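You operate a simulated robot arm through the tools that you are given. There is no shell and no other tool. Be economical: measure what you need, move in short steps, check, and stop when the job is done.

The job below is to be done with a simulated robot arm. You get a single attempt, and the scene is never put back.

JOB
Queue the three dates on belt 1 at the end plate at speed 5, then stop.
Fine: set the dial and swing the plate across before starting; other controls and tubs stay.

The check looks at the end state, three seconds after you hand in, the way a careful person would. Anything else that was tipped, shoved, dropped, spilled or broken makes it a failure.

ROBOT AND FRAMES
A 7-joint arm with a fingered hand on a trunk, on a base that drives. Base frame: it is fixed to the floor where the robot stands at the start and does not move with it; the origin is under the middle of the robot, x ahead of it, y to its left, z up. Readings come in mm, rad, newtons and seconds.
With the tool pointing down near the work surface it reaches from about 160 to 300 mm from the robot's upright axis, wherever it stands. Its first joint turns from -2.007 to 2.007 rad. Places, roughly: blue belt with the curved rail [-600, 900, 800]; blue button [500, -200, 900]; blue lever beside the hand wheel [-300, 600, 700]; blue lever beside the sensor box [800, 300, 1000]; blue lever of the left belt [300, 100, 800]; dial of the left belt [400, 0, 900]; green button of the left belt [500, -100, 900]; green button of the right belt [300, 700, 1000]; grey button of the left belt [500, -100, 900]; grey button of the right belt [400, 600, 1000]; grey tub [-1250, 500, 1000]; hand wheel [-100, 600, 700]; large brown date (6x4x4 cm) [700, -300, 900]; left blue belt [400, 1000, 900]; lower turn switch of the steel switch box [-600, 400, 600]; medium brown date (5x3x3 cm) [800, -200, 900]. Payload 3.1 kg.
The TCP is the grasp point between the finger pads, 22 mm short of the fingertips. In the tool frame z runs along the fingers and y along their closing line. The gripper opens to 112 mm. The gripper's body begins 60 mm behind the TCP. The gripper is a hand of 3 fingers: y runs from the thumb to the fingers, the wrist lies at [0, 0, -218] in the tool frame, and closing takes about 1.5 s.
Orientation is that of the tool frame in the base frame, as a unit quaternion [w, x, y, z]. With the fingers straight down and closing along the base's y, the tool's x points along the base's -x, its y along +y and its z along -z.

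CONTROLS
- The arm moves only by the tool nudge_tool. Its argument "increments" is text: rows parted by semicolons, each of 7 numbers parted by spaces: the shift along the tool's x, y, z in units of 25 mm (1.0 is 25 mm), then the turn, a rotation vector about the tool's x, y, z in units of 4 degrees (1.0 is 4 degrees), then the closure, from 0 (fully open) to 1 (shut). In form: dx dy dz ax ay az claw; .... A call has 1 to 20 rows; each row shifts and turns the commanded pose from where the row before left it, along the tool's axes as they then stand. A call with a number of a shift or a turn outside -1 to 1 is refused whole. A row lasts 0.2 s, in which the tool goes at most 50 mm and 0.15 rad; a call with a longer step from one row to the next is refused whole, and so is a gripper value outside its range. Where a pose cannot be reached the arm comes as near as it can. A force on the tool above 40 N (or 10 N above the force at the start of the call, whichever is more), or a blocked arm, ends the call early, and 0.2 s more pass. The fingers move at their own pace (about 108 mm/s each) and stop on an object; they squeeze with about 24 N. The grip force told is the motor's: it shows also when the fingers shut on nothing. Time passes only in rows, and 0.2 s behind the last, so rows that do not move let the fingers close. It gives the time, the measured TCP pose, the force on the tool (base axes), the opening and the grip force at its end, in the units of the frame above (readings bear some noise), with the torque about the TCP (base axes, N m) and any sound that the robot's microphone picked up.
- Cameras (640 x 400 px; columns grow to the right, rows downward): "scene" is now at [-10.9, 195.8, 1701.3]; the picture's right is [0.62, -0.79, 0.00], its down [-0.71, -0.56, -0.42] and it looks along [0.33, 0.26, -0.91] (base axes); focal length 257 px, centre (320, 200). "wrist" rides on the gripper at [66, 3, -80] in the tool frame; the picture's right is [-0.05, 1.00, 0.00], its down [-0.77, -0.04, -0.64] and it looks along [-0.64, -0.03, 0.77] (tool axes); focal length 275 px, centre (320, 200). There is no depth. A picture from a camera that has moved, and an enlarged one, comes with that camera's place and axes in the base frame and with its lens. The place of the scene camera against the robot may be out by one fixed shift of up to 12 mm in any direction.
- snapshot(camera): a new picture of that camera. The clock stands still meanwhile.
- slide_trunk(by): slides the trunk up (or, below 0, down) by that many mm; the arm and the scene camera ride with it, the base frame stays. It gives what a move gives, with no picture.
- steer(legs): drives the robot by 1 to 6 legs, each [ahead, left, turn to the left] in mm, mm and rad, along the robot's own axes; the way and the turn of a leg run together, so that a leg with both is an arc; at most 1500 mm and 3.142 rad a leg. The arm and the cameras ride along, it lands a little off, and it stops where it bumps. It gives what a move gives.
- grasp_type(shape): the hand has 3 fingers and takes this shape, open, in about a second: jaw (thumb against the fingers, like two jaws); tri (thumb and two fingers); tip (a fingertip pinch); poke (one finger out to press); point (the index stretched); flat (the hand flat); cup (the hand cupped); fist (a fist). The gripper value then closes the fingers along that shape, each until it touches; the sizes above hold for jaw. It gives what a move gives, with no picture.
- aim_head(pan, tilt): turns the head with the scene camera to pan (to the left, within 2.705 rad either way) and tilt (down, from -0.506 to 1.204), counted from straight ahead of the robot. It gives what a move gives.
- zoom(camera, box): a new picture of the part [left, top, right, bottom] of that camera's present view, enlarged. The clock stands still meanwhile.
- sign_off(): hands the job in; it is judged then, once.

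Go step by step. Nothing tells you exact positions but the pictures and the camera data: compare them with the known pose of the tool, close in by small moves and look again before you grip or let go. The budget is 120 turns and 90 pictures, counting those below and the enlarged ones. Unless the task says otherwise, let go and move clear before handing in, and close with one line.

The tools are called after "Emit:" by a JSON object that holds its "api" and its "payload". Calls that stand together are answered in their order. nudge_tool: Moves the arm, as the interface text tells. Its arguments: {"type":"object","properties":{"increments":{"type":"string"}},"required":["increments"]} The other tools are called the same way: slide_trunk (by) slides the trunk up or down; grasp_type (shape) gives the hand a shape; steer (legs) drives the base; aim_head (pan, tilt) turns the head that bears the scene camera; snapshot (camera) takes a picture; zoom (camera, box) takes an enlarged picture of a part of a camera's view; sign_off () hands the job in.

At the start:

```text
clock: 0.0
ee_pos: [356.8, 73.4, 1203.8]
ee_rot: [0.0, -0.001, 1.0, -0.001]
wrist_force: [-0.8, -0.2, 0.3]
torque: [0.02, 0.01, -0.02]
width: 111.8
grip_force: 0.0
shape: jaw
trunk travel left (down, up): [-850.0, 140.0]
robot x, y, heading: [-2.1, 1.4, 0.001]
head pan, tilt: [0.667, 1.14]
```

scene: 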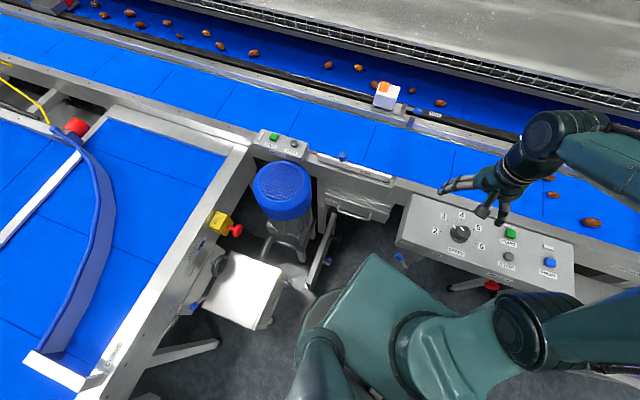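
wrist: 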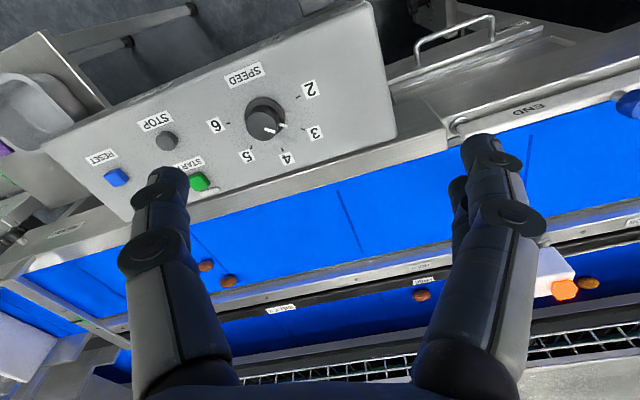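

I see a control panel with a speed dial (2–6), start, stop and reset buttons, and a belt with a plate marked END. I'll look more closely to find the labels and which belt is number 1.

Emit:
{"api": "zoom", "payload": {"camera": "scene", "box": [390, 170, 640, 310]}}

Emit:
{"api": "zoom", "payload": {"camera": "scene", "box": [230, 70, 480, 220]}}

Emit:
{"api": "zoom", "payload": {"camera": "wrist", "box": [0, 0, 640, 400]}}

Emit:
{"api": "aim_head", "payload": {"pan": 0.0, "tilt": 0.8}}

Emit:
{"api": "snapshot", "payload": {"camera": "scene"}}

```text
2.56 times, centred on (515, 240) of scene
camera zoom: at [-10.9, 195.8, 1701.3], right [0.62, -0.79, 0.0], down [-0.71, -0.56, -0.42], along [0.33, 0.26, -0.91], focal length 657 px, centre (-179, 98)
```

zoom: 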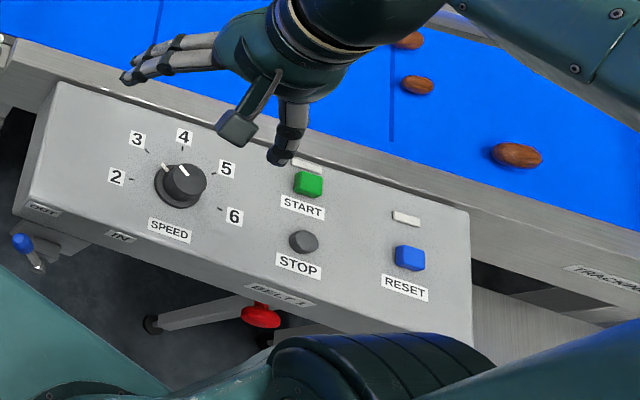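

```text
2.56 times, centred on (355, 145) of scene
camera zoom: at [-10.9, 195.8, 1701.3], right [0.62, -0.79, 0.0], down [-0.71, -0.56, -0.42], along [0.33, 0.26, -0.91], focal length 657 px, centre (230, 341)
```

zoom: 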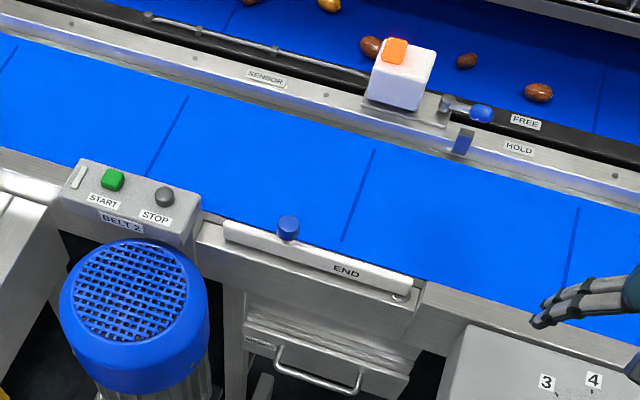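

```text
1.00 times, centred on (320, 200) of wrist (not enlarged: the box is as wide or as high as the picture)
camera zoom: at [291.1, 78.1, 1285.2], right [0.05, 1.0, 0.0], down [0.77, -0.04, 0.64], along [0.64, -0.03, -0.77], focal length 275 px, centre (320, 200)
```

zoom: 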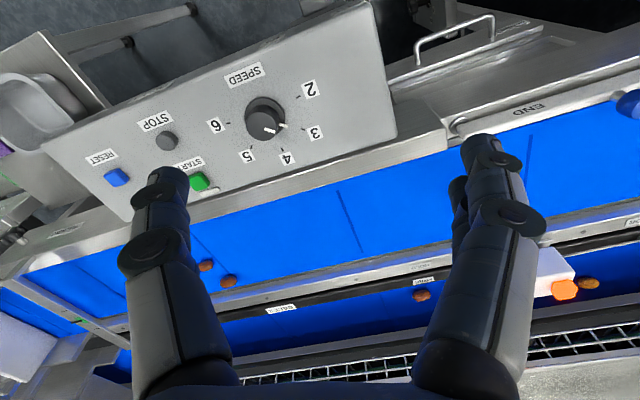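

```text
clock: 1.0
ee_pos: [357.3, 74.8, 1204.3]
ee_rot: [0.0, 0.0, 1.0, 0.0]
wrist_force: [-0.1, -0.4, 0.3]
torque: [-0.01, -0.02, -0.03]
width: 112.0
grip_force: 0.0
shape: jaw
trunk travel left (down, up): [-850.0, 140.0]
robot x, y, heading: [1.9, 2.2, -0.003]
head pan, tilt: [0.0, 0.799]
```

```text
84 pictures are left
camera scene: at [22.4, 158.7, 1725.5], right [0.0, -1.0, 0.0], down [-0.72, 0.0, -0.7], along [0.7, 0.0, -0.72], focal length 257 px, centre (320, 200)
```

scene: 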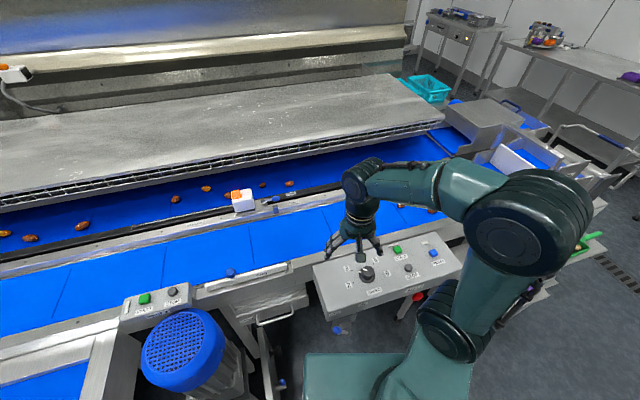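

The near belt carries the panel marked BELT 1. The plate beside it, marked END, is hinged at its right end and has a blue knob at its left. I'll zoom on the labels and levers.

Emit:
{"api": "zoom", "payload": {"camera": "scene", "box": [180, 170, 330, 264]}}

Emit:
{"api": "zoom", "payload": {"camera": "scene", "box": [300, 230, 470, 336]}}

Emit:
{"api": "zoom", "payload": {"camera": "scene", "box": [220, 260, 360, 348]}}

Emit:
{"api": "zoom", "payload": {"camera": "scene", "box": [380, 90, 640, 250]}}

```text
4.26 times, centred on (255, 217) of scene
camera zoom: at [22.4, 158.7, 1725.5], right [0.0, -1.0, 0.0], down [-0.72, 0.0, -0.7], along [0.7, 0.0, -0.72], focal length 1093 px, centre (597, 128)
```

zoom: 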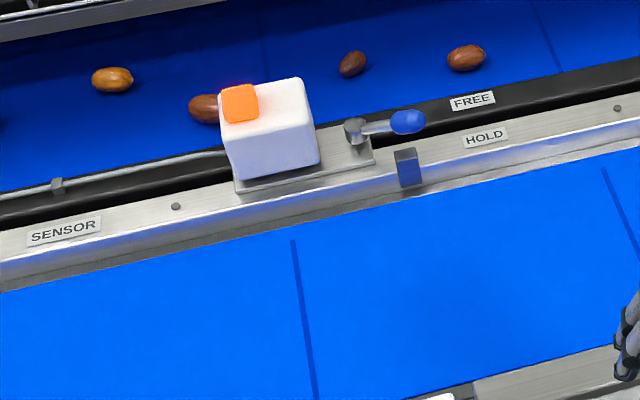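

```text
3.76 times, centred on (385, 283) of scene
camera zoom: at [22.4, 158.7, 1725.5], right [0.0, -1.0, 0.0], down [-0.72, 0.0, -0.7], along [0.7, 0.0, -0.72], focal length 967 px, centre (75, -112)
```

zoom: 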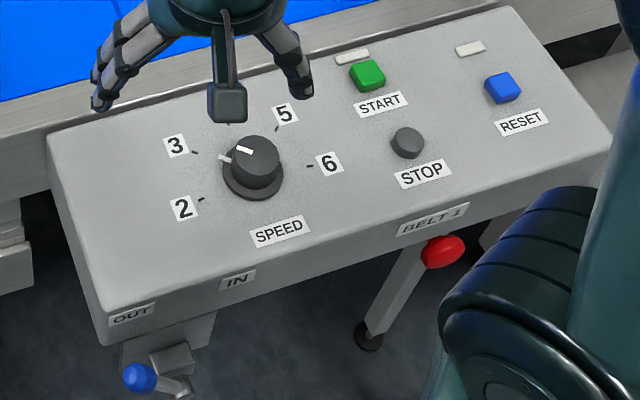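

```text
4.55 times, centred on (290, 304) of scene
camera zoom: at [22.4, 158.7, 1725.5], right [0.0, -1.0, 0.0], down [-0.72, 0.0, -0.7], along [0.7, 0.0, -0.72], focal length 1167 px, centre (456, -273)
```

zoom: 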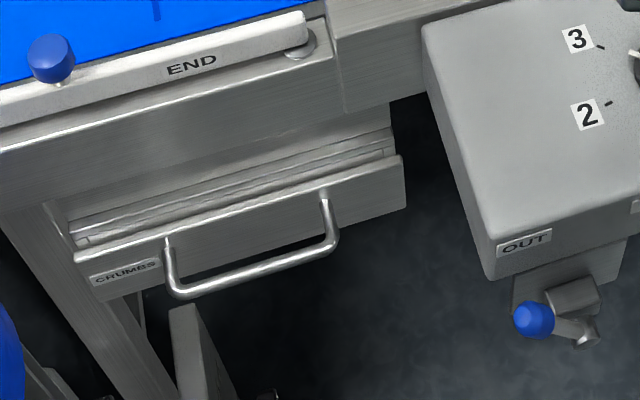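

```text
2.46 times, centred on (510, 170) of scene
camera zoom: at [22.4, 158.7, 1725.5], right [0.0, -1.0, 0.0], down [-0.72, 0.0, -0.7], along [0.7, 0.0, -0.72], focal length 632 px, centre (-148, 274)
```

zoom: 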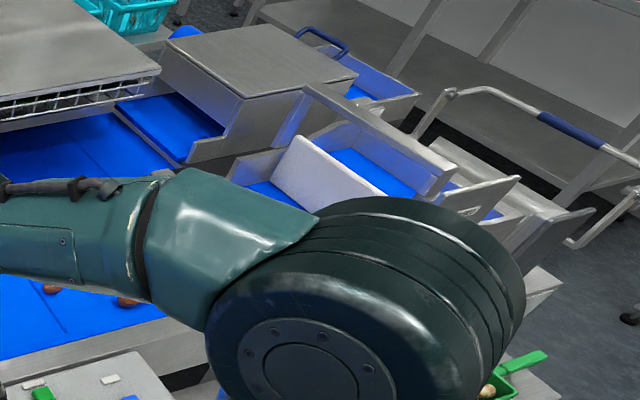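

The dial seems to stand at 3, and the knob of the END plate is near (472, 470, 900). I'll lower the trunk to bring the wrist camera closer and get better measurements.

Emit:
{"api": "slide_trunk", "payload": {"by": -150}}

Emit:
{"api": "snapshot", "payload": {"camera": "wrist"}}

Emit:
{"api": "aim_head", "payload": {"pan": -0.5, "tilt": 1.0}}

Emit:
{"api": "snapshot", "payload": {"camera": "scene"}}

```text
clock: 2.8
ee_pos: [357.4, 73.0, 1054.5]
ee_rot: [0.0, -0.001, 1.0, 0.0]
wrist_force: [0.8, -0.3, 0.3]
torque: [0.01, -0.03, 0.01]
width: 111.8
grip_force: 0.1
shape: jaw
trunk travel left (down, up): [-700.0, 290.0]
robot x, y, heading: [-0.0, 0.7, 0.001]
head pan, tilt: [0.0, 0.799]
```

```text
79 pictures are left
camera wrist: at [291.0, 78.1, 1135.2], right [0.05, 1.0, 0.0], down [0.77, -0.04, 0.64], along [0.64, -0.03, -0.77], focal length 275 px, centre (320, 200)
```

wrist: 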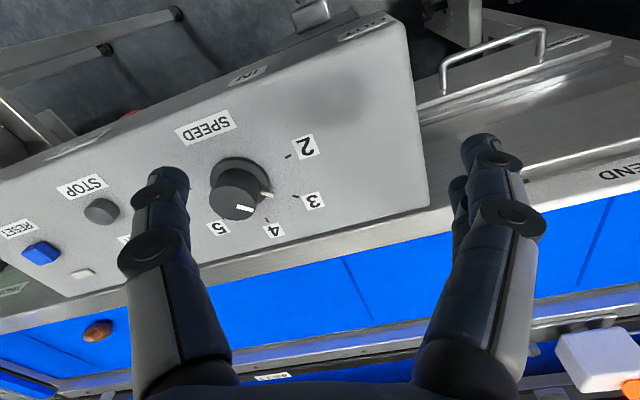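

```text
clock: 3.7
ee_pos: [356.8, 74.2, 1053.9]
ee_rot: [0.0, 0.001, 1.0, 0.0]
wrist_force: [0.1, 0.0, 0.2]
torque: [-0.05, 0.02, 0.0]
width: 111.9
grip_force: 0.0
shape: jaw
trunk travel left (down, up): [-700.0, 290.0]
robot x, y, heading: [0.0, -0.6, -0.005]
head pan, tilt: [-0.499, 1.0]
```

```text
78 pictures are left
camera scene: at [3.0, 125.3, 1560.5], right [-0.48, -0.88, 0.0], down [-0.74, 0.4, -0.54], along [0.47, -0.26, -0.84], focal length 257 px, centre (320, 200)
```

scene: 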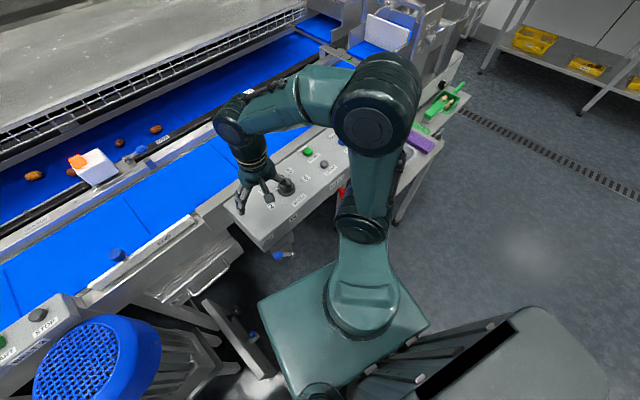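

Triangulating the two wrist views puts the top of the dial near (433, 0, 953). I'll move the open hand above it and see whether the arm reaches that far.

Emit:
{"api": "nudge_tool", "payload": {"increments": "0 -1 0 0 0 0 0; 0 -1 0 0 0 0 0; -1 -0.9 0 0 0 0 0; -1 0 0 0 0 0 0; -1 0 0 0 0 0 0"}}

Emit:
{"api": "snapshot", "payload": {"camera": "wrist"}}

Emit:
{"api": "snapshot", "payload": {"camera": "scene"}}

```text
clock: 4.9
ee_pos: [432.8, -0.0, 1052.9]
ee_rot: [0.0, -0.001, 1.0, 0.0]
wrist_force: [0.7, -0.1, 0.0]
torque: [-0.02, -0.01, 0.01]
width: 111.8
grip_force: 0.0
shape: jaw
trunk travel left (down, up): [-700.0, 290.0]
robot x, y, heading: [1.8, -0.7, 0.002]
head pan, tilt: [-0.499, 1.0]
```

```text
77 pictures are left
camera wrist: at [367.0, 4.4, 1133.2], right [0.05, 1.0, 0.0], down [0.77, -0.04, 0.63], along [0.63, -0.03, -0.77], focal length 275 px, centre (320, 200)
```

wrist: 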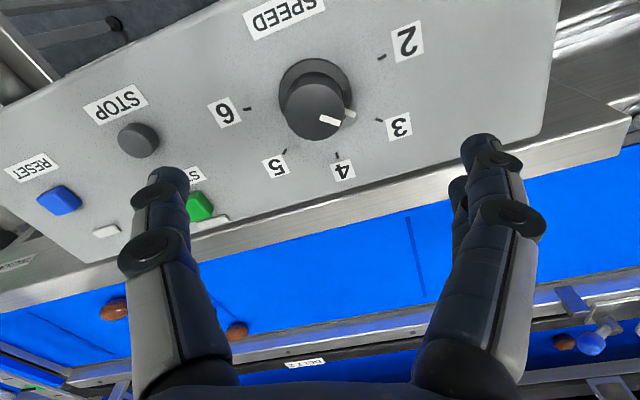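

```text
76 pictures are left
camera scene: at [4.2, 125.4, 1560.4], right [-0.48, -0.88, 0.0], down [-0.74, 0.4, -0.54], along [0.47, -0.26, -0.84], focal length 257 px, centre (320, 200)
```

scene: 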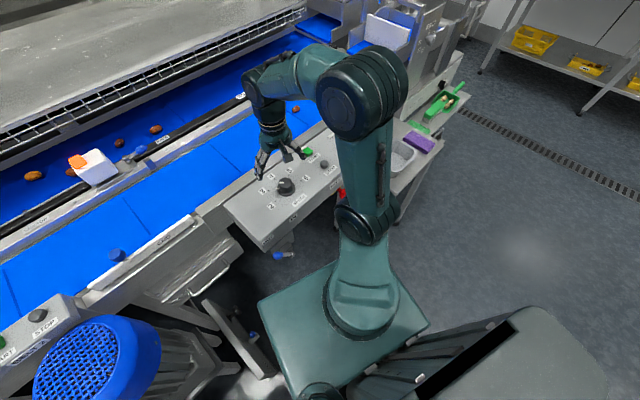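

The dial's axis is near (437, -3), its top at about z 950 and the panel at about z 926. The number ticks are about 50° apart and the pointer is on 3, so it needs about 100° clockwise. I'll pre-turn the hand the other way and come down partway.

Emit:
{"api": "nudge_tool", "payload": {"increments": "-0.18 -0.1 0 0 0 -1 0; 0 0 0 0 0 -1 0; 0 0 0 0 0 -1 0; 0 0 0 0 0 -1 0; 0 0 0 0 0 -1 0; 0 0 0 0 0 -1 0; 0 0 0 0 0 -1 0; 0 0 0 0 0 -1 0; 0 0 0 0 0 -1 0; 0 0 0 0 0 -1 0; 0 0 0 0 0 -1 0; 0 0 0 0 0 -1 0; 0 0 1 0 0 0 0; 0 0 1 0 0 0 0"}}

Emit:
{"api": "snapshot", "payload": {"camera": "wrist"}}

Emit:
{"api": "zoom", "payload": {"camera": "scene", "box": [210, 100, 370, 200]}}

```text
clock: 7.9
ee_pos: [437.8, -0.5, 1005.2]
ee_rot: [0.0, -0.407, 0.913, 0.0]
wrist_force: [-0.3, 0.1, -0.6]
torque: [-0.03, 0.03, 0.04]
width: 111.9
grip_force: 0.1
shape: jaw
trunk travel left (down, up): [-700.0, 290.0]
robot x, y, heading: [-4.7, -4.7, -0.004]
head pan, tilt: [-0.499, 1.0]
```

```text
75 pictures are left
camera wrist: at [390.5, -46.3, 1085.2], right [-0.71, 0.7, 0.0], down [0.54, 0.55, 0.64], along [0.45, 0.45, -0.77], focal length 275 px, centre (320, 200)
```

wrist: 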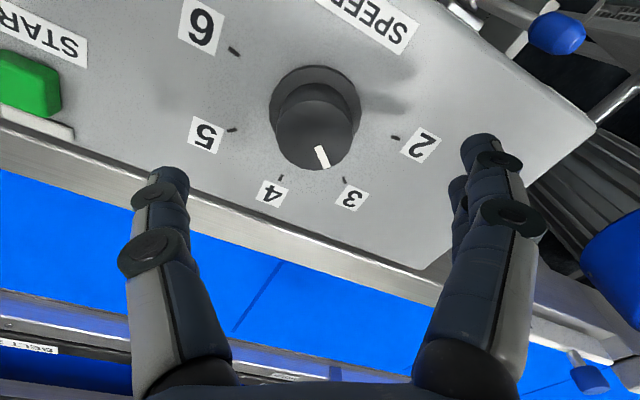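

```text
4.00 times, centred on (290, 150) of scene
camera zoom: at [3.4, 125.3, 1560.4], right [-0.48, -0.88, 0.0], down [-0.74, 0.4, -0.54], along [0.47, -0.26, -0.84], focal length 1027 px, centre (440, 400)
```

zoom: 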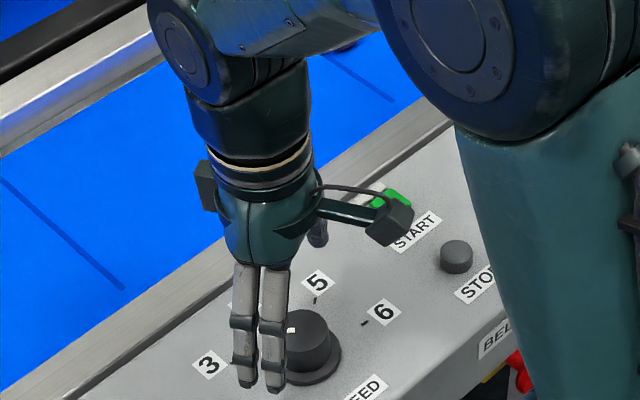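

The dial is centred between the fingers. I'll descend to z≈957 and close on it.

Emit:
{"api": "nudge_tool", "payload": {"increments": "0 0 0.96 0 0 0 0; 0 0 0.92 0 0 0 0; 0 0 0 0 0 0 0.3; 0 0 0 0 0 0 0.6; 0 0 0 0 0 0 1; 0 0 0 0 0 0 1; 0 0 0 0 0 0 1; 0 0 0 0 0 0 1; 0 0 0 0 0 0 1; 0 0 0 0 0 0 1"}}

Emit:
{"api": "snapshot", "payload": {"camera": "wrist"}}

```text
clock: 10.1
ee_pos: [438.2, 0.2, 959.2]
ee_rot: [0.0, -0.408, 0.913, 0.0]
wrist_force: [0.9, 1.4, -3.5]
torque: [0.02, -0.01, 0.02]
width: 31.0
grip_force: 23.7
shape: jaw
trunk travel left (down, up): [-700.0, 290.0]
robot x, y, heading: [4.4, 0.1, 0.002]
head pan, tilt: [-0.499, 1.0]
```

```text
73 pictures are left
camera wrist: at [391.4, -45.5, 1038.9], right [-0.71, 0.7, 0.0], down [0.54, 0.55, 0.64], along [0.45, 0.45, -0.77], focal length 275 px, centre (320, 200)
```

wrist: 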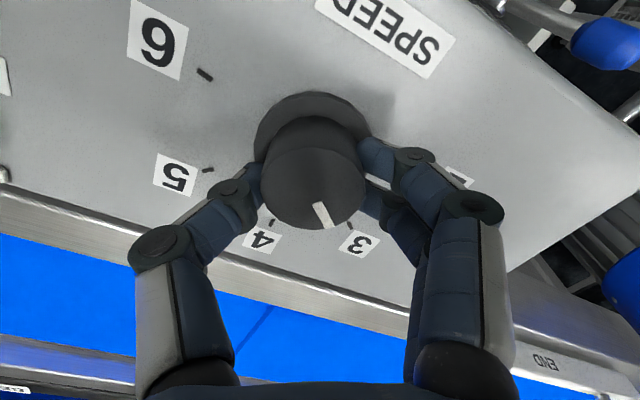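

The fingers hold the knob. I'll turn it clockwise about 48° and look.

Emit:
{"api": "nudge_tool", "payload": {"increments": "0 0 0 0 0 1 1; 0 0 0 0 0 1 1; 0 0 0 0 0 1 1; 0 0 0 0 0 1 1; 0 0 0 0 0 1 1; 0 0 0 0 0 1 1; 0 0 0 0 0 1 1; 0 0 0 0 0 1 1; 0 0 0 0 0 1 1; 0 0 0 0 0 1 1; 0 0 0 0 0 1 1; 0 0 0 0 0 1 1"}}

Emit:
{"api": "snapshot", "payload": {"camera": "wrist"}}

```text
clock: 12.7
ee_pos: [440.8, -2.9, 956.5]
ee_rot: [0.001, 0.0, 1.0, -0.001]
wrist_force: [20.5, 2.2, 14.8]
torque: [0.0, -0.31, 0.07]
width: 31.4
grip_force: 23.7
shape: jaw
trunk travel left (down, up): [-700.0, 290.0]
robot x, y, heading: [-1.7, 1.9, -0.001]
head pan, tilt: [-0.499, 1.0]
```

```text
72 pictures are left
camera wrist: at [373.5, 3.1, 1037.6], right [0.05, 1.0, 0.0], down [0.77, -0.04, 0.64], along [0.64, -0.03, -0.77], focal length 275 px, centre (320, 200)
```

wrist: 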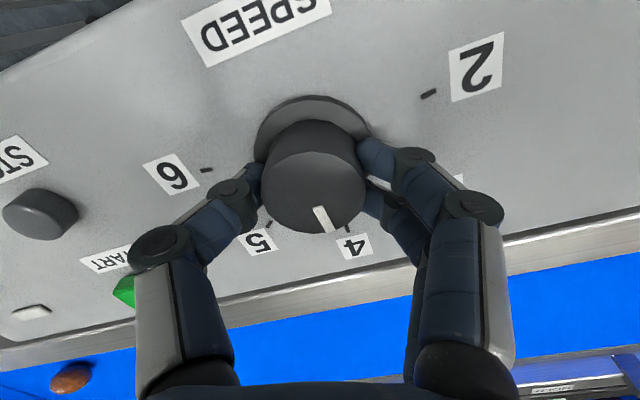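

The dial now points at 4. I'll shift the hand slightly to relieve the side force, then turn another 52°.

Emit:
{"api": "nudge_tool", "payload": {"increments": "-0.12 -0.06 0 0 0 0 1; 0 0 0 0 0 1 1; 0 0 0 0 0 1 1; 0 0 0 0 0 1 1; 0 0 0 0 0 1 1; 0 0 0 0 0 1 1; 0 0 0 0 0 1 1; 0 0 0 0 0 1 1; 0 0 0 0 0 1 1; 0 0 0 0 0 1 1; 0 0 0 0 0 1 1; 0 0 0 0 0 1 1; 0 0 0 0 0 1 1; 0 0 0 0 0 0.5 1"}}

Emit:
{"api": "snapshot", "payload": {"camera": "wrist"}}

```text
clock: 15.7
ee_pos: [440.9, -3.9, 957.8]
ee_rot: [-0.001, 0.424, 0.906, 0.0]
wrist_force: [13.5, -10.8, 10.1]
torque: [-0.12, -0.21, 0.04]
width: 31.1
grip_force: 23.3
shape: jaw
trunk travel left (down, up): [-700.0, 290.0]
robot x, y, heading: [-2.0, -1.1, 0.001]
head pan, tilt: [-0.499, 1.0]
```

```text
71 pictures are left
camera wrist: at [400.7, 49.6, 1037.9], right [0.8, 0.61, 0.0], down [0.47, -0.62, 0.63], along [0.38, -0.5, -0.77], focal length 275 px, centre (320, 200)
```

wrist: 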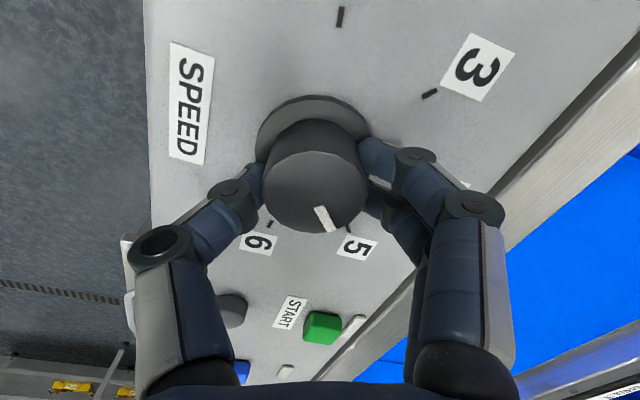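

The pointer is at 5. I'll open the fingers, rise and check.

Emit:
{"api": "nudge_tool", "payload": {"increments": "0 0 0 0 0 0 0.6; 0 0 0 0 0 0 0.3; 0 0 0 0 0 0 0; 0 0 0 0 0 0 0; 0 0 0 0 0 0 0; 0 0 -0.6 0 0 0 0; 0 0 -1 0 0 0 0; 0 0 -1 0 0 -1 0; 0 0 -1 0 0 -1 0; 0 0 0 0 0 -1 0; 0 0 0 0 0 -1 0; 0 0 0 0 0 -1 0; 0 0 0 0 0 -1 0; 0 0 0 0 0 -1 0; 0 0 0 0 0 -1 0; 0 0 0 0 0 -1 0; 0 0 0 0 0 -1 0; 0 0 0 0 0 -1 0; 0 0 0 0 0 -1 0; 0 0 0 0 0 -0.5 0"}}

Emit:
{"api": "snapshot", "payload": {"camera": "wrist"}}

```text
clock: 19.9
ee_pos: [439.2, -2.8, 1048.0]
ee_rot: [0.0, -0.001, 1.0, 0.0]
wrist_force: [0.0, -0.5, 0.3]
torque: [0.01, -0.01, -0.02]
width: 111.8
grip_force: 0.0
shape: jaw
trunk travel left (down, up): [-700.0, 290.0]
robot x, y, heading: [4.0, 1.0, 0.001]
head pan, tilt: [-0.499, 1.0]
```

```text
70 pictures are left
camera wrist: at [373.2, 1.8, 1128.3], right [0.04, 1.0, 0.0], down [0.77, -0.03, 0.64], along [0.64, -0.03, -0.77], focal length 275 px, centre (320, 200)
```

wrist: 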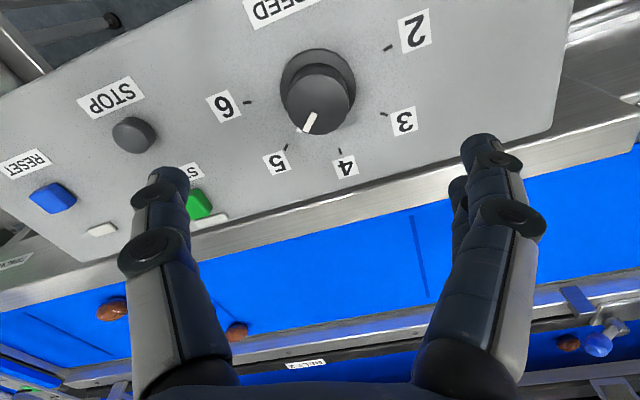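

The dial reads 5. Next I'll look at the space to the left, to plan a drive toward the END plate.

Emit:
{"api": "aim_head", "payload": {"pan": 0.9, "tilt": 1.0}}

Emit:
{"api": "snapshot", "payload": {"camera": "scene"}}

Emit:
{"api": "aim_head", "payload": {"pan": 0.2, "tilt": 1.2}}

Emit:
{"api": "snapshot", "payload": {"camera": "scene"}}

```text
clock: 21.4
ee_pos: [440.0, -2.5, 1046.9]
ee_rot: [0.0, 0.0, 1.0, -0.001]
wrist_force: [-0.9, -0.7, 0.0]
torque: [0.02, 0.01, 0.03]
width: 111.8
grip_force: 0.0
shape: jaw
trunk travel left (down, up): [-700.0, 290.0]
robot x, y, heading: [1.4, 0.5, 0.004]
head pan, tilt: [0.901, 1.0]
```

```text
69 pictures are left
camera scene: at [-14.9, 213.1, 1560.4], right [0.78, -0.62, 0.0], down [-0.52, -0.66, -0.54], along [0.34, 0.42, -0.84], focal length 257 px, centre (320, 200)
```

scene: 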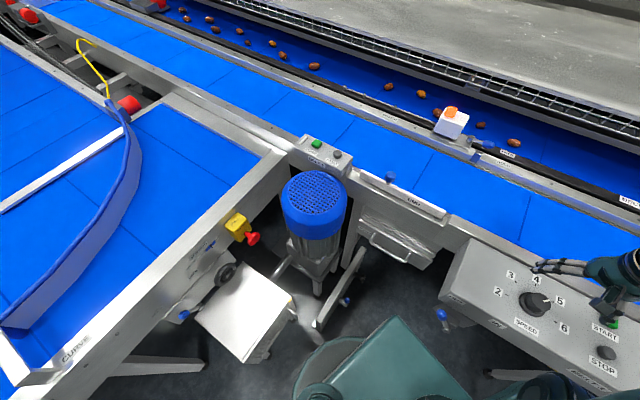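

```text
clock: 22.5
ee_pos: [440.9, -1.4, 1048.7]
ee_rot: [0.0, 0.001, 1.0, 0.0]
wrist_force: [0.1, -0.2, -0.1]
torque: [0.01, -0.02, 0.02]
width: 111.8
grip_force: 0.1
shape: jaw
trunk travel left (down, up): [-700.0, 290.0]
robot x, y, heading: [-5.6, 1.8, -0.002]
head pan, tilt: [0.201, 1.201]
```

```text
68 pictures are left
camera scene: at [-3.4, 169.8, 1547.8], right [0.2, -0.98, 0.0], down [-0.91, -0.19, -0.36], along [0.36, 0.07, -0.93], focal length 257 px, centre (320, 200)
```

scene: 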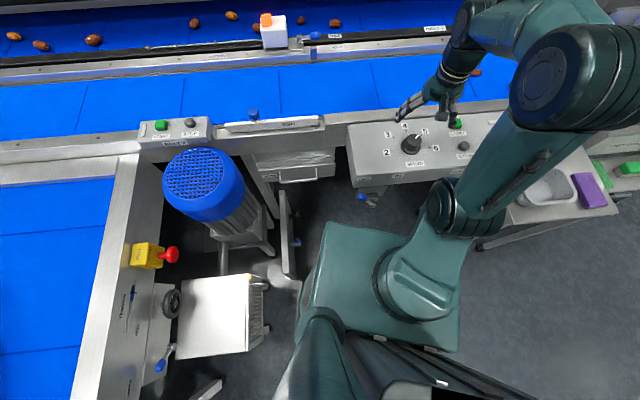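

The robot's shoulder seems to stand near (80, 0), and the space to the left is limited by the belt's floor foot. I'll move the hand toward the plate and measure it with the wrist camera.

Emit:
{"api": "nudge_tool", "payload": {"increments": "0 0 -1 0 0 0 0; 0 0 -0.5 0 0 0 0; 0.4 1 0 0 0 0 0; 0.4 1 0 0 0 0 0; 0.4 1 0 0 0 0 0; 0.4 1 0 0 0 0 0; 0.4 1 0 0 0 0 0; 0.4 1 0 0 0 0 0; 0.4 1 0 0 0 0 0; 0.4 1 0 0 0 0 0; 0.4 1 0 0 0 0 0; 0.4 1 0 0 0 0 0"}}

Emit:
{"api": "snapshot", "payload": {"camera": "wrist"}}

Emit:
{"api": "snapshot", "payload": {"camera": "scene"}}

```text
clock: 25.1
ee_pos: [339.1, 249.1, 1085.9]
ee_rot: [-0.001, -0.001, 1.0, -0.001]
wrist_force: [0.0, 0.3, 0.0]
torque: [-0.01, -0.03, -0.01]
width: 112.1
grip_force: 0.1
shape: jaw
trunk travel left (down, up): [-700.0, 290.0]
robot x, y, heading: [-2.1, 1.5, -0.001]
head pan, tilt: [0.201, 1.201]
```

```text
67 pictures are left
camera wrist: at [272.7, 252.8, 1166.1], right [0.05, 1.0, 0.0], down [0.77, -0.04, 0.64], along [0.64, -0.03, -0.77], focal length 275 px, centre (320, 200)
```

wrist: 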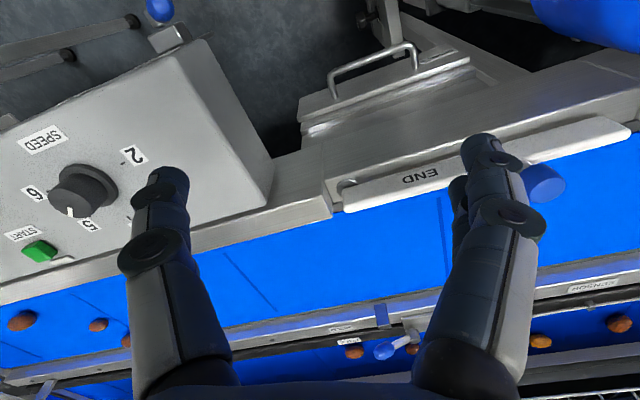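

```text
66 pictures are left
camera scene: at [-3.6, 170.9, 1547.7], right [0.2, -0.98, 0.0], down [-0.91, -0.19, -0.36], along [0.36, 0.07, -0.93], focal length 257 px, centre (320, 200)
```

scene: 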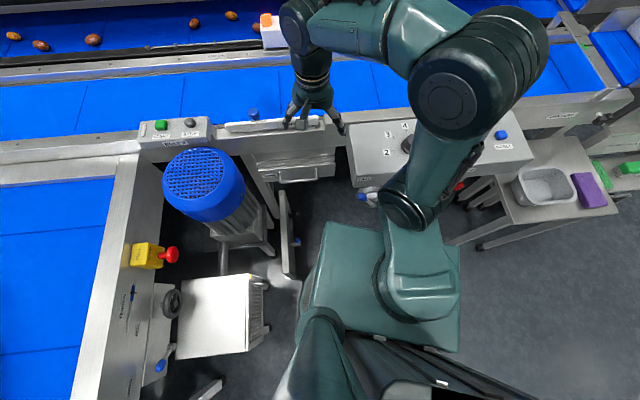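

The plate is in view. I need a second viewpoint for depth, so I'll shift the hand left and a bit back.

Emit:
{"api": "nudge_tool", "payload": {"increments": "0.7 1 0 0 0 0 0; 0.7 1 0 0 0 0 0; 0.7 1 0 0 0 0 0; 0.7 1 0 0 0 0 0"}}

Emit:
{"api": "snapshot", "payload": {"camera": "wrist"}}

```text
clock: 26.1
ee_pos: [269.4, 348.2, 1086.7]
ee_rot: [0.0, 0.0, 1.0, -0.001]
wrist_force: [0.2, 0.3, 0.4]
torque: [0.02, 0.03, -0.02]
width: 112.1
grip_force: 0.0
shape: jaw
trunk travel left (down, up): [-700.0, 290.0]
robot x, y, heading: [-2.6, -0.4, 0.002]
head pan, tilt: [0.201, 1.201]
```

```text
65 pictures are left
camera wrist: at [202.0, 353.3, 1166.7], right [0.05, 1.0, 0.0], down [0.77, -0.04, 0.64], along [0.64, -0.03, -0.77], focal length 275 px, centre (320, 200)
```

wrist: 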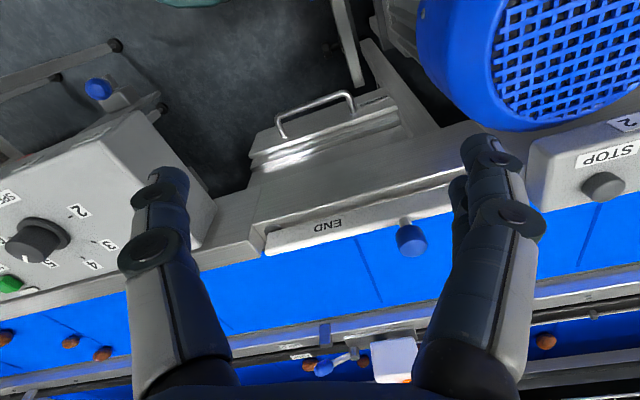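

The belt runs about 16° skewed to my frame. I place the plate's pivot at (461, 270), the knob at about (411, 431, 980) and the plate's end post at (730, 336), so the knob should finish near (623, 317). I'll pull the hand back in and drive slightly forward, left and turned left, keeping clear of the floor foot at (94, 355) and the IN/OUT lever at (290, 100).

Emit:
{"api": "nudge_tool", "payload": {"increments": "0 -1 -0.5 0 0 0 0; 0 -1 -0.5 0 0 0 0; 0 -1 -0.5 0 0 0 0; 0 -1 0 0 0 0 0; 0 -1 0 0 0 0 0; 0 -1 0 0 0 0 0; -1 -1 0 0 0 0 0; -1 -1 0 0 0 0 0"}}

Emit:
{"api": "steer", "payload": {"legs": [[0, 50, 0], [70, 0, 0], [0, 0, 0.3]]}}

Emit:
{"api": "aim_head", "payload": {"pan": 0.2, "tilt": 1.1}}

Emit:
{"api": "snapshot", "payload": {"camera": "scene"}}

```text
clock: 27.9
ee_pos: [320.3, 146.7, 1122.0]
ee_rot: [0.0, 0.0, 1.0, 0.001]
wrist_force: [0.2, 0.2, -0.2]
torque: [0.0, 0.0, 0.01]
width: 111.7
grip_force: 0.0
shape: jaw
trunk travel left (down, up): [-700.0, 290.0]
robot x, y, heading: [5.3, 1.4, 0.002]
head pan, tilt: [0.201, 1.201]
```

```text
clock: 30.4
ee_pos: [334.4, 284.2, 1123.2]
ee_rot: [0.0, -0.149, 0.989, 0.0]
wrist_force: [0.2, -0.3, 0.6]
torque: [0.01, -0.01, 0.03]
width: 111.8
grip_force: 0.1
shape: jaw
trunk travel left (down, up): [-700.0, 290.0]
robot x, y, heading: [69.6, 52.1, 0.299]
head pan, tilt: [0.201, 1.201]
```

```text
clock: 31.1
ee_pos: [334.3, 285.4, 1121.9]
ee_rot: [0.001, -0.149, 0.989, 0.0]
wrist_force: [-0.1, 0.4, 0.1]
torque: [0.01, -0.03, 0.03]
width: 111.8
grip_force: 0.0
shape: jaw
trunk travel left (down, up): [-700.0, 290.0]
robot x, y, heading: [70.2, 47.9, 0.3]
head pan, tilt: [0.201, 1.1]
```

```text
64 pictures are left
camera scene: at [26.0, 213.8, 1553.8], right [0.48, -0.88, 0.0], down [-0.78, -0.43, -0.45], along [0.4, 0.22, -0.89], focal length 257 px, centre (320, 200)
```

scene: 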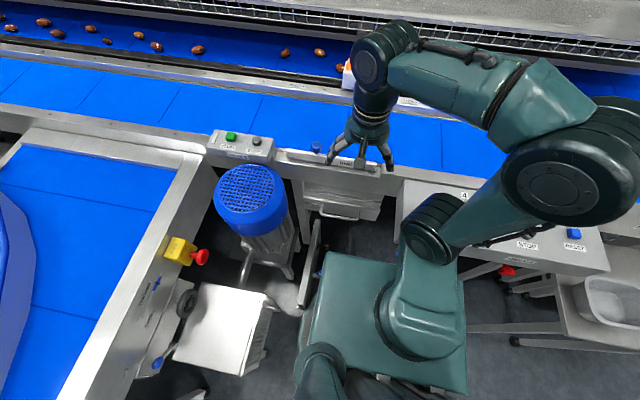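

My hand is now squared to the belt. I'll tilt the tool 36° outward and test in the air whether the knob's end position is reachable.

Emit:
{"api": "nudge_tool", "payload": {"increments": "0 0 0 0 -1 0 0; 0 0 0 0 -1 0 0; 0 0 0 0 -1 0 0; 0 0 0 0 -1 0 0; 0 0 0 0 -1 0 0; 0 0 0 0 -1 0 0; 0 0 0 0 -1 0 0; 0 0 0 0 -1 0 0; 0 0 0 0 -1 0 0; -0.809 -0.3 0.588 0 0 0 0; -0.809 -0.3 0.588 0 0 0 0; -0.809 -0.3 0.588 0 0 0 0; -0.809 -0.3 0.588 0 0 0 0; -0.809 -0.3 0.588 0 0 0 0; -0.809 -0.3 0.588 0 0 0 0; -0.809 -0.3 0.588 0 0 0 0; -0.809 0 0.588 0 0 0 0; -0.809 0 0.588 0 0 0 0; -0.809 0 0.588 0 0 0 0; -0.809 0 0.588 0 0 0 0"}}

Emit:
{"api": "snapshot", "payload": {"camera": "wrist"}}

Emit:
{"api": "snapshot", "payload": {"camera": "scene"}}

```text
clock: 35.3
ee_pos: [611.4, 315.7, 1122.8]
ee_rot: [0.306, -0.141, 0.94, 0.046]
wrist_force: [0.2, 0.3, 0.5]
torque: [0.02, 0.03, 0.0]
width: 111.9
grip_force: 0.1
shape: jaw
trunk travel left (down, up): [-700.0, 290.0]
robot x, y, heading: [70.7, 51.4, 0.297]
head pan, tilt: [0.201, 1.1]
```

```text
63 pictures are left
camera wrist: at [514.9, 290.4, 1148.7], right [-0.26, 0.97, 0.03], down [0.25, 0.04, 0.97], along [0.93, 0.26, -0.25], focal length 275 px, centre (320, 200)
```

wrist: 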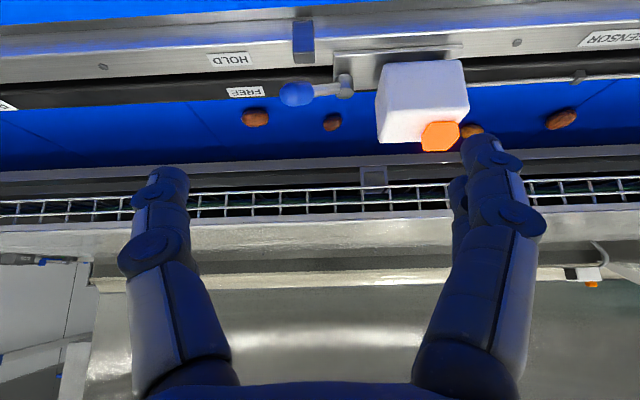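

```text
62 pictures are left
camera scene: at [27.0, 214.5, 1553.8], right [0.48, -0.88, 0.0], down [-0.78, -0.43, -0.45], along [0.4, 0.22, -0.89], focal length 257 px, centre (320, 200)
```

scene: 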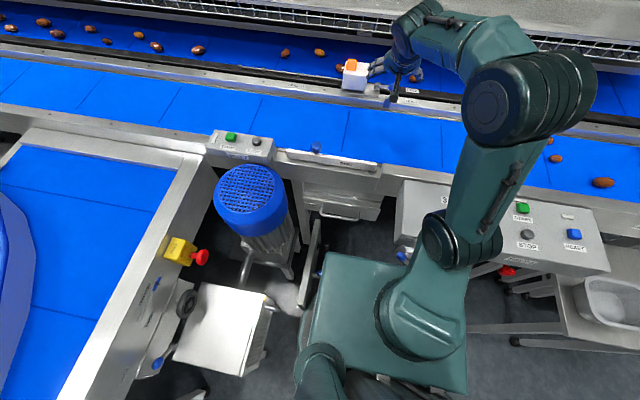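

That pose was reached with ease, so less tilt may do. I'll untilt to 16° and travel to above the knob's present place.

Emit:
{"api": "nudge_tool", "payload": {"increments": "0 0 0 0 1 0 0; 0 0 0 0 1 0 0; 0 0 0 0 1 0 0; 0 0 0 0 1 0 0; 0 0 0 0 1 0 0"}}

Emit:
{"api": "nudge_tool", "payload": {"increments": "0.9 1 -0.276 0 0 0 0; 0.9 1 -0.276 0 0 0 0; 0.9 1 -0.276 0 0 0 0; 0.9 1 -0.276 0 0 0 0; 0.9 1 -0.276 0 0 0 0; 0.9 1 -0.276 0 0 0 0; 0.9 0.7 -0.276 0 0 0 0"}}

Emit:
{"api": "snapshot", "payload": {"camera": "wrist"}}

```text
clock: 36.5
ee_pos: [611.0, 316.2, 1120.7]
ee_rot: [0.136, -0.149, 0.979, 0.021]
wrist_force: [-0.1, -0.2, -0.6]
torque: [-0.02, -0.01, 0.03]
width: 111.9
grip_force: 0.1
shape: jaw
trunk travel left (down, up): [-700.0, 290.0]
robot x, y, heading: [72.1, 49.3, 0.298]
head pan, tilt: [0.201, 1.1]
```

```text
clock: 38.1
ee_pos: [404.7, 428.9, 1123.5]
ee_rot: [0.138, -0.147, 0.979, 0.02]
wrist_force: [0.8, -0.3, -0.4]
torque: [0.04, -0.03, 0.03]
width: 111.9
grip_force: 0.0
shape: jaw
trunk travel left (down, up): [-700.0, 290.0]
robot x, y, heading: [70.0, 51.4, 0.298]
head pan, tilt: [0.201, 1.1]
```

```text
61 pictures are left
camera wrist: at [321.8, 407.3, 1183.0], right [-0.25, 0.97, 0.01], down [0.55, 0.13, 0.82], along [0.8, 0.21, -0.57], focal length 275 px, centre (320, 200)
```

wrist: 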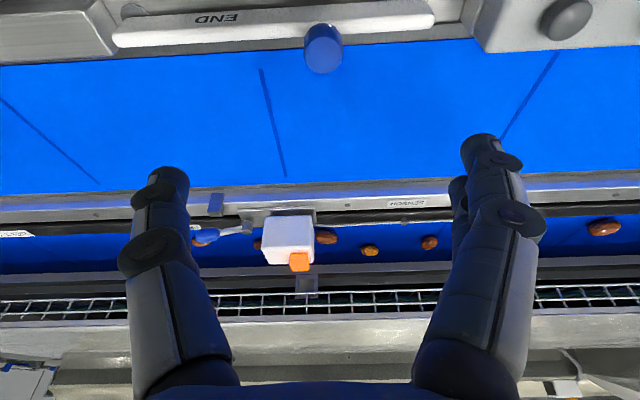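

I have a clear view of the knob: its top is at about (426, 438, 976) and it is about 29 mm wide. I'll descend over it partway and check.

Emit:
{"api": "nudge_tool", "payload": {"increments": "-0.91 0.11 0.262 0 0 0 0; 0.276 0 0.961 0 0 0 0; 0.276 0 0.961 0 0 0 0; 0.276 0 0.961 0 0 0 0; 0.276 0 0.961 0 0 0 0"}}

Emit:
{"api": "snapshot", "payload": {"camera": "wrist"}}

Emit:
{"api": "zoom", "payload": {"camera": "scene", "box": [200, 60, 440, 210]}}

```text
clock: 39.3
ee_pos: [427.5, 436.1, 1025.6]
ee_rot: [0.138, -0.147, 0.979, 0.021]
wrist_force: [-0.4, 0.7, 0.2]
torque: [-0.02, 0.0, 0.02]
width: 111.8
grip_force: 0.1
shape: jaw
trunk travel left (down, up): [-700.0, 290.0]
robot x, y, heading: [69.7, 49.5, 0.298]
head pan, tilt: [0.201, 1.1]
```

```text
60 pictures are left
camera wrist: at [344.3, 416.3, 1085.1], right [-0.25, 0.97, 0.01], down [0.55, 0.13, 0.82], along [0.8, 0.21, -0.57], focal length 275 px, centre (320, 200)
```

wrist: 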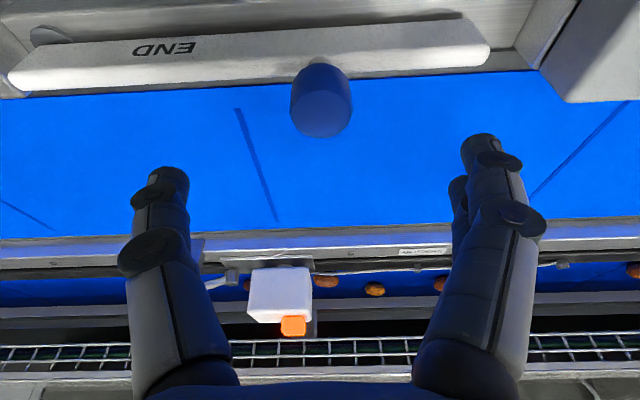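

```text
2.67 times, centred on (320, 135) of scene
camera zoom: at [26.3, 214.5, 1553.8], right [0.48, -0.88, 0.0], down [-0.78, -0.43, -0.45], along [0.4, 0.22, -0.89], focal length 685 px, centre (320, 373)
```

zoom: 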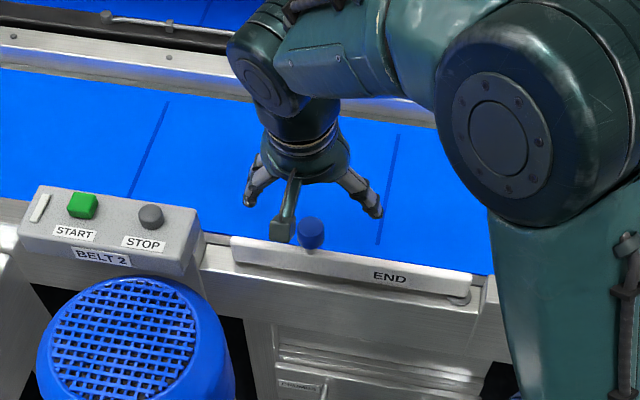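

The estimate holds. I'll descend the last 51 mm and grip the knob.

Emit:
{"api": "nudge_tool", "payload": {"increments": "0.3 0.1 0.95 0 0 0 0; 0.28 0 0.96 0 0 0 0; 0.02 0 0.08 0 0 0 0.2; 0 0 0 0 0 0 0.4; 0 0 0 0 0 0 0.6; 0 0 0 0 0 0 0.8; 0 0 0 0 0 0 1; 0 0 0 0 0 0 1; 0 0 0 0 0 0 1; 0 0 0 0 0 0 1; 0 0 0 0 0 0 1"}}

Emit:
{"api": "snapshot", "payload": {"camera": "wrist"}}

```text
clock: 41.7
ee_pos: [426.2, 439.0, 973.0]
ee_rot: [0.137, -0.148, 0.979, 0.021]
wrist_force: [4.4, -1.0, -5.0]
torque: [-0.1, -0.1, 0.07]
width: 18.5
grip_force: 23.8
shape: jaw
trunk travel left (down, up): [-700.0, 290.0]
robot x, y, heading: [70.1, 51.2, 0.297]
head pan, tilt: [0.201, 1.1]
```

```text
58 pictures are left
camera wrist: at [343.6, 418.5, 1032.3], right [-0.25, 0.97, 0.01], down [0.55, 0.13, 0.82], along [0.8, 0.21, -0.57], focal length 275 px, centre (320, 200)
```

wrist: 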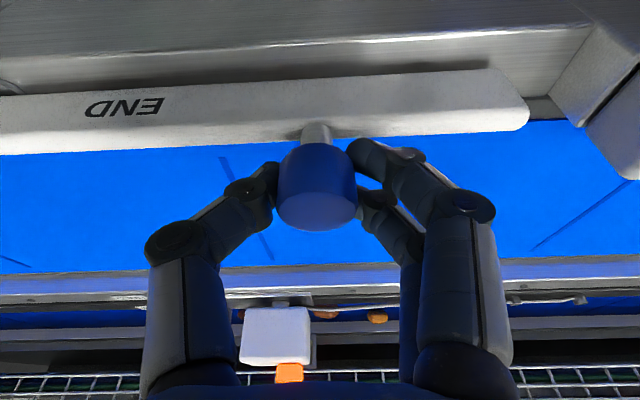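

The knob is held. I'll begin swinging the plate along its arc, 30° first.

Emit:
{"api": "nudge_tool", "payload": {"increments": "-0.527 -0.063 0.151 0 0 0 1; -0.521 -0.110 0.150 0 0 0 1; -0.510 -0.157 0.146 0 0 0 1; -0.494 -0.203 0.142 0 0 0 1; -0.476 -0.246 0.137 0 0 0 1; -0.453 -0.289 0.130 0 0 0 1; 0 0 0 0 0 0 1"}}

Emit:
{"api": "snapshot", "payload": {"camera": "wrist"}}

Emit:
{"api": "snapshot", "payload": {"camera": "scene"}}

```text
clock: 43.3
ee_pos: [509.1, 439.4, 973.3]
ee_rot: [0.138, -0.148, 0.979, 0.02]
wrist_force: [1.5, 13.4, -4.9]
torque: [0.15, -0.03, -0.16]
width: 12.8
grip_force: 23.8
shape: jaw
trunk travel left (down, up): [-700.0, 290.0]
robot x, y, heading: [73.7, 48.9, 0.297]
head pan, tilt: [0.201, 1.1]
```

```text
57 pictures are left
camera wrist: at [425.6, 418.4, 1032.1], right [-0.25, 0.97, 0.01], down [0.55, 0.13, 0.82], along [0.8, 0.21, -0.57], focal length 275 px, centre (320, 200)
```

wrist: 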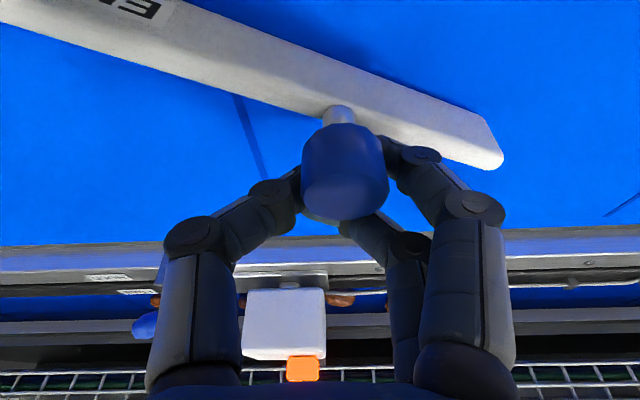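

```text
56 pictures are left
camera scene: at [27.1, 218.4, 1553.4], right [0.48, -0.88, 0.0], down [-0.78, -0.43, -0.45], along [0.4, 0.21, -0.89], focal length 257 px, centre (320, 200)
```

scene: 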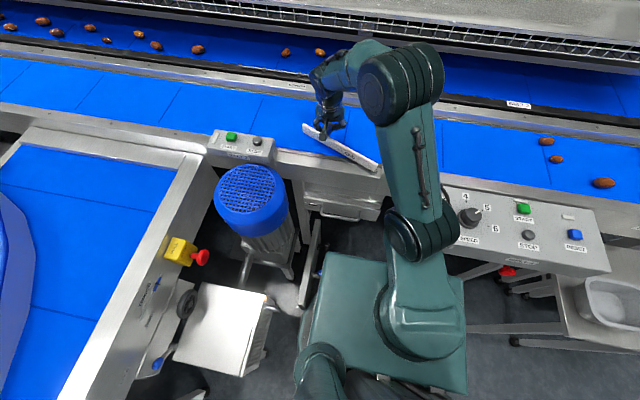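

The plate swings, but the knob is slipping out of the grip because my radius was too short; I now put the pivot near (478, 278) and the radius at 169 mm. I'll open, recentre on the knob and turn the hand so its closing line follows the arc.

Emit:
{"api": "nudge_tool", "payload": {"increments": "0 0 0 0 0 0 0.6; 0 0 0 0 0 0 0.3; 0 0 0 0 0 0 0.2; 0 0 0 0 0 0 0.2; 0.284 0.388 -0.082 0 0 0 0.2; 0 0 0 0 0 -1 0.2; 0 0 0 0 0 -1 0.2; 0 0 0 0 0 -1 0.2; 0 0 0 0 0 -1 0.2; 0 0 0 0 0 -1 0.2; 0 0 0 0 0 -1 0.2; 0 0 0 0 0 -1 0.2; 0 0 0 0 0 -1 0.2"}}

Emit:
{"api": "snapshot", "payload": {"camera": "wrist"}}

```text
clock: 46.1
ee_pos: [497.3, 443.0, 973.6]
ee_rot: [0.138, -0.412, 0.901, -0.018]
wrist_force: [-0.5, -0.7, -0.5]
torque: [-0.03, 0.02, 0.04]
width: 89.4
grip_force: 0.1
shape: jaw
trunk travel left (down, up): [-700.0, 290.0]
robot x, y, heading: [70.3, 42.9, 0.299]
head pan, tilt: [0.201, 1.1]
```

```text
55 pictures are left
camera wrist: at [432.6, 390.9, 1035.2], right [-0.71, 0.69, -0.14], down [0.34, 0.5, 0.8], along [0.62, 0.52, -0.59], focal length 275 px, centre (320, 200)
```

wrist: 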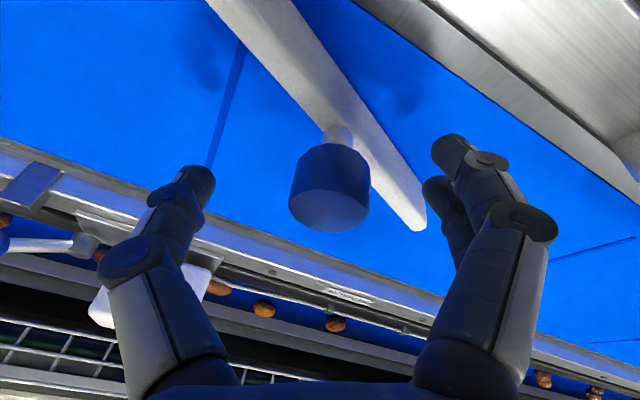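

The knob sits between the fingers. I'll centre on it and close.

Emit:
{"api": "nudge_tool", "payload": {"increments": "-0.04 0.25 0 0 0 0 0.2; 0 0 0 0 0 0 0.4; 0 0 0 0 0 0 0.6; 0 0 0 0 0 0 0.8; 0 0 0 0 0 0 1; 0 0 0 0 0 0 1; 0 0 0 0 0 0 1; 0 0 0 0 0 0 1"}}

Emit:
{"api": "snapshot", "payload": {"camera": "wrist"}}

```text
clock: 47.9
ee_pos: [494.2, 449.7, 971.4]
ee_rot: [0.137, -0.411, 0.901, -0.018]
wrist_force: [-0.1, -0.2, -7.1]
torque: [-0.04, -0.07, -0.01]
width: 14.0
grip_force: 23.7
shape: jaw
trunk travel left (down, up): [-700.0, 290.0]
robot x, y, heading: [70.8, 49.4, 0.297]
head pan, tilt: [0.201, 1.1]
```

```text
54 pictures are left
camera wrist: at [429.1, 396.2, 1033.6], right [-0.71, 0.69, -0.14], down [0.34, 0.5, 0.8], along [0.62, 0.52, -0.59], focal length 275 px, centre (320, 200)
```

wrist: 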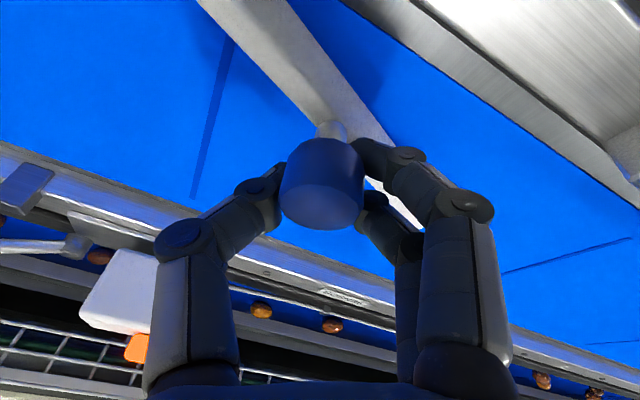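

The grip is good. I'll swing 35° further along the corrected arc.

Emit:
{"api": "nudge_tool", "payload": {"increments": "-0.302 -0.481 0.147 0 0 0 1; -0.260 -0.512 0.141 0 0 0 1; -0.216 -0.531 0.134 0 0 0 1; -0.167 -0.553 0.125 0 0 0 1; -0.118 -0.564 0.115 0 0 0 1; -0.070 -0.577 0.105 0 0 0 1; -0.017 -0.582 0.093 0 0 0 1; 0 0 0 0 0 0 1"}}

Emit:
{"api": "snapshot", "payload": {"camera": "wrist"}}

Emit:
{"api": "snapshot", "payload": {"camera": "scene"}}

```text
clock: 49.7
ee_pos: [590.9, 412.1, 971.2]
ee_rot: [0.137, -0.412, 0.9, -0.018]
wrist_force: [14.8, 21.2, -2.5]
torque: [0.13, -0.17, -0.41]
width: 10.4
grip_force: 24.1
shape: jaw
trunk travel left (down, up): [-700.0, 290.0]
robot x, y, heading: [69.8, 50.3, 0.294]
head pan, tilt: [0.201, 1.1]
```

```text
53 pictures are left
camera wrist: at [525.4, 359.5, 1031.7], right [-0.71, 0.69, -0.14], down [0.34, 0.5, 0.8], along [0.62, 0.52, -0.59], focal length 275 px, centre (320, 200)
```

wrist: 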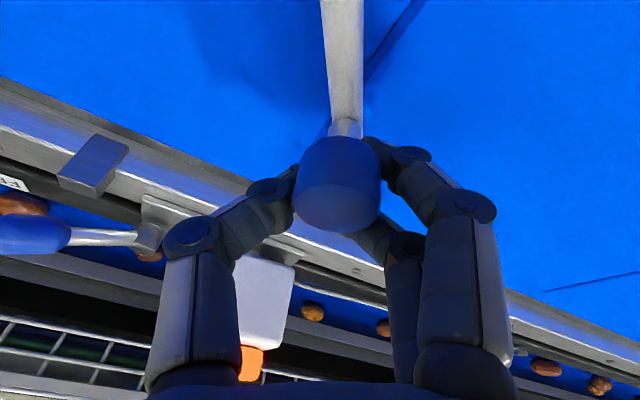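

```text
52 pictures are left
camera scene: at [30.3, 220.1, 1553.3], right [0.48, -0.88, 0.0], down [-0.78, -0.43, -0.45], along [0.4, 0.21, -0.89], focal length 257 px, centre (320, 200)
```

scene: 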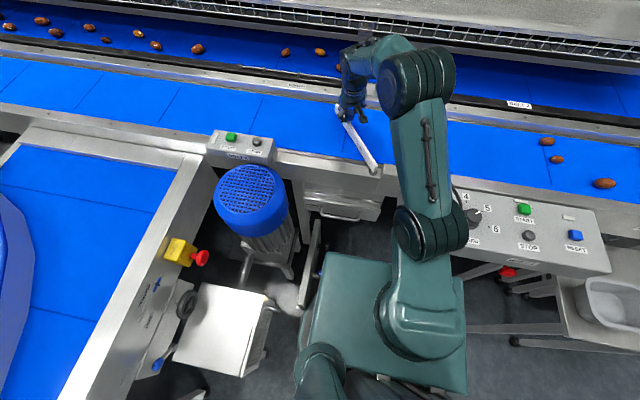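

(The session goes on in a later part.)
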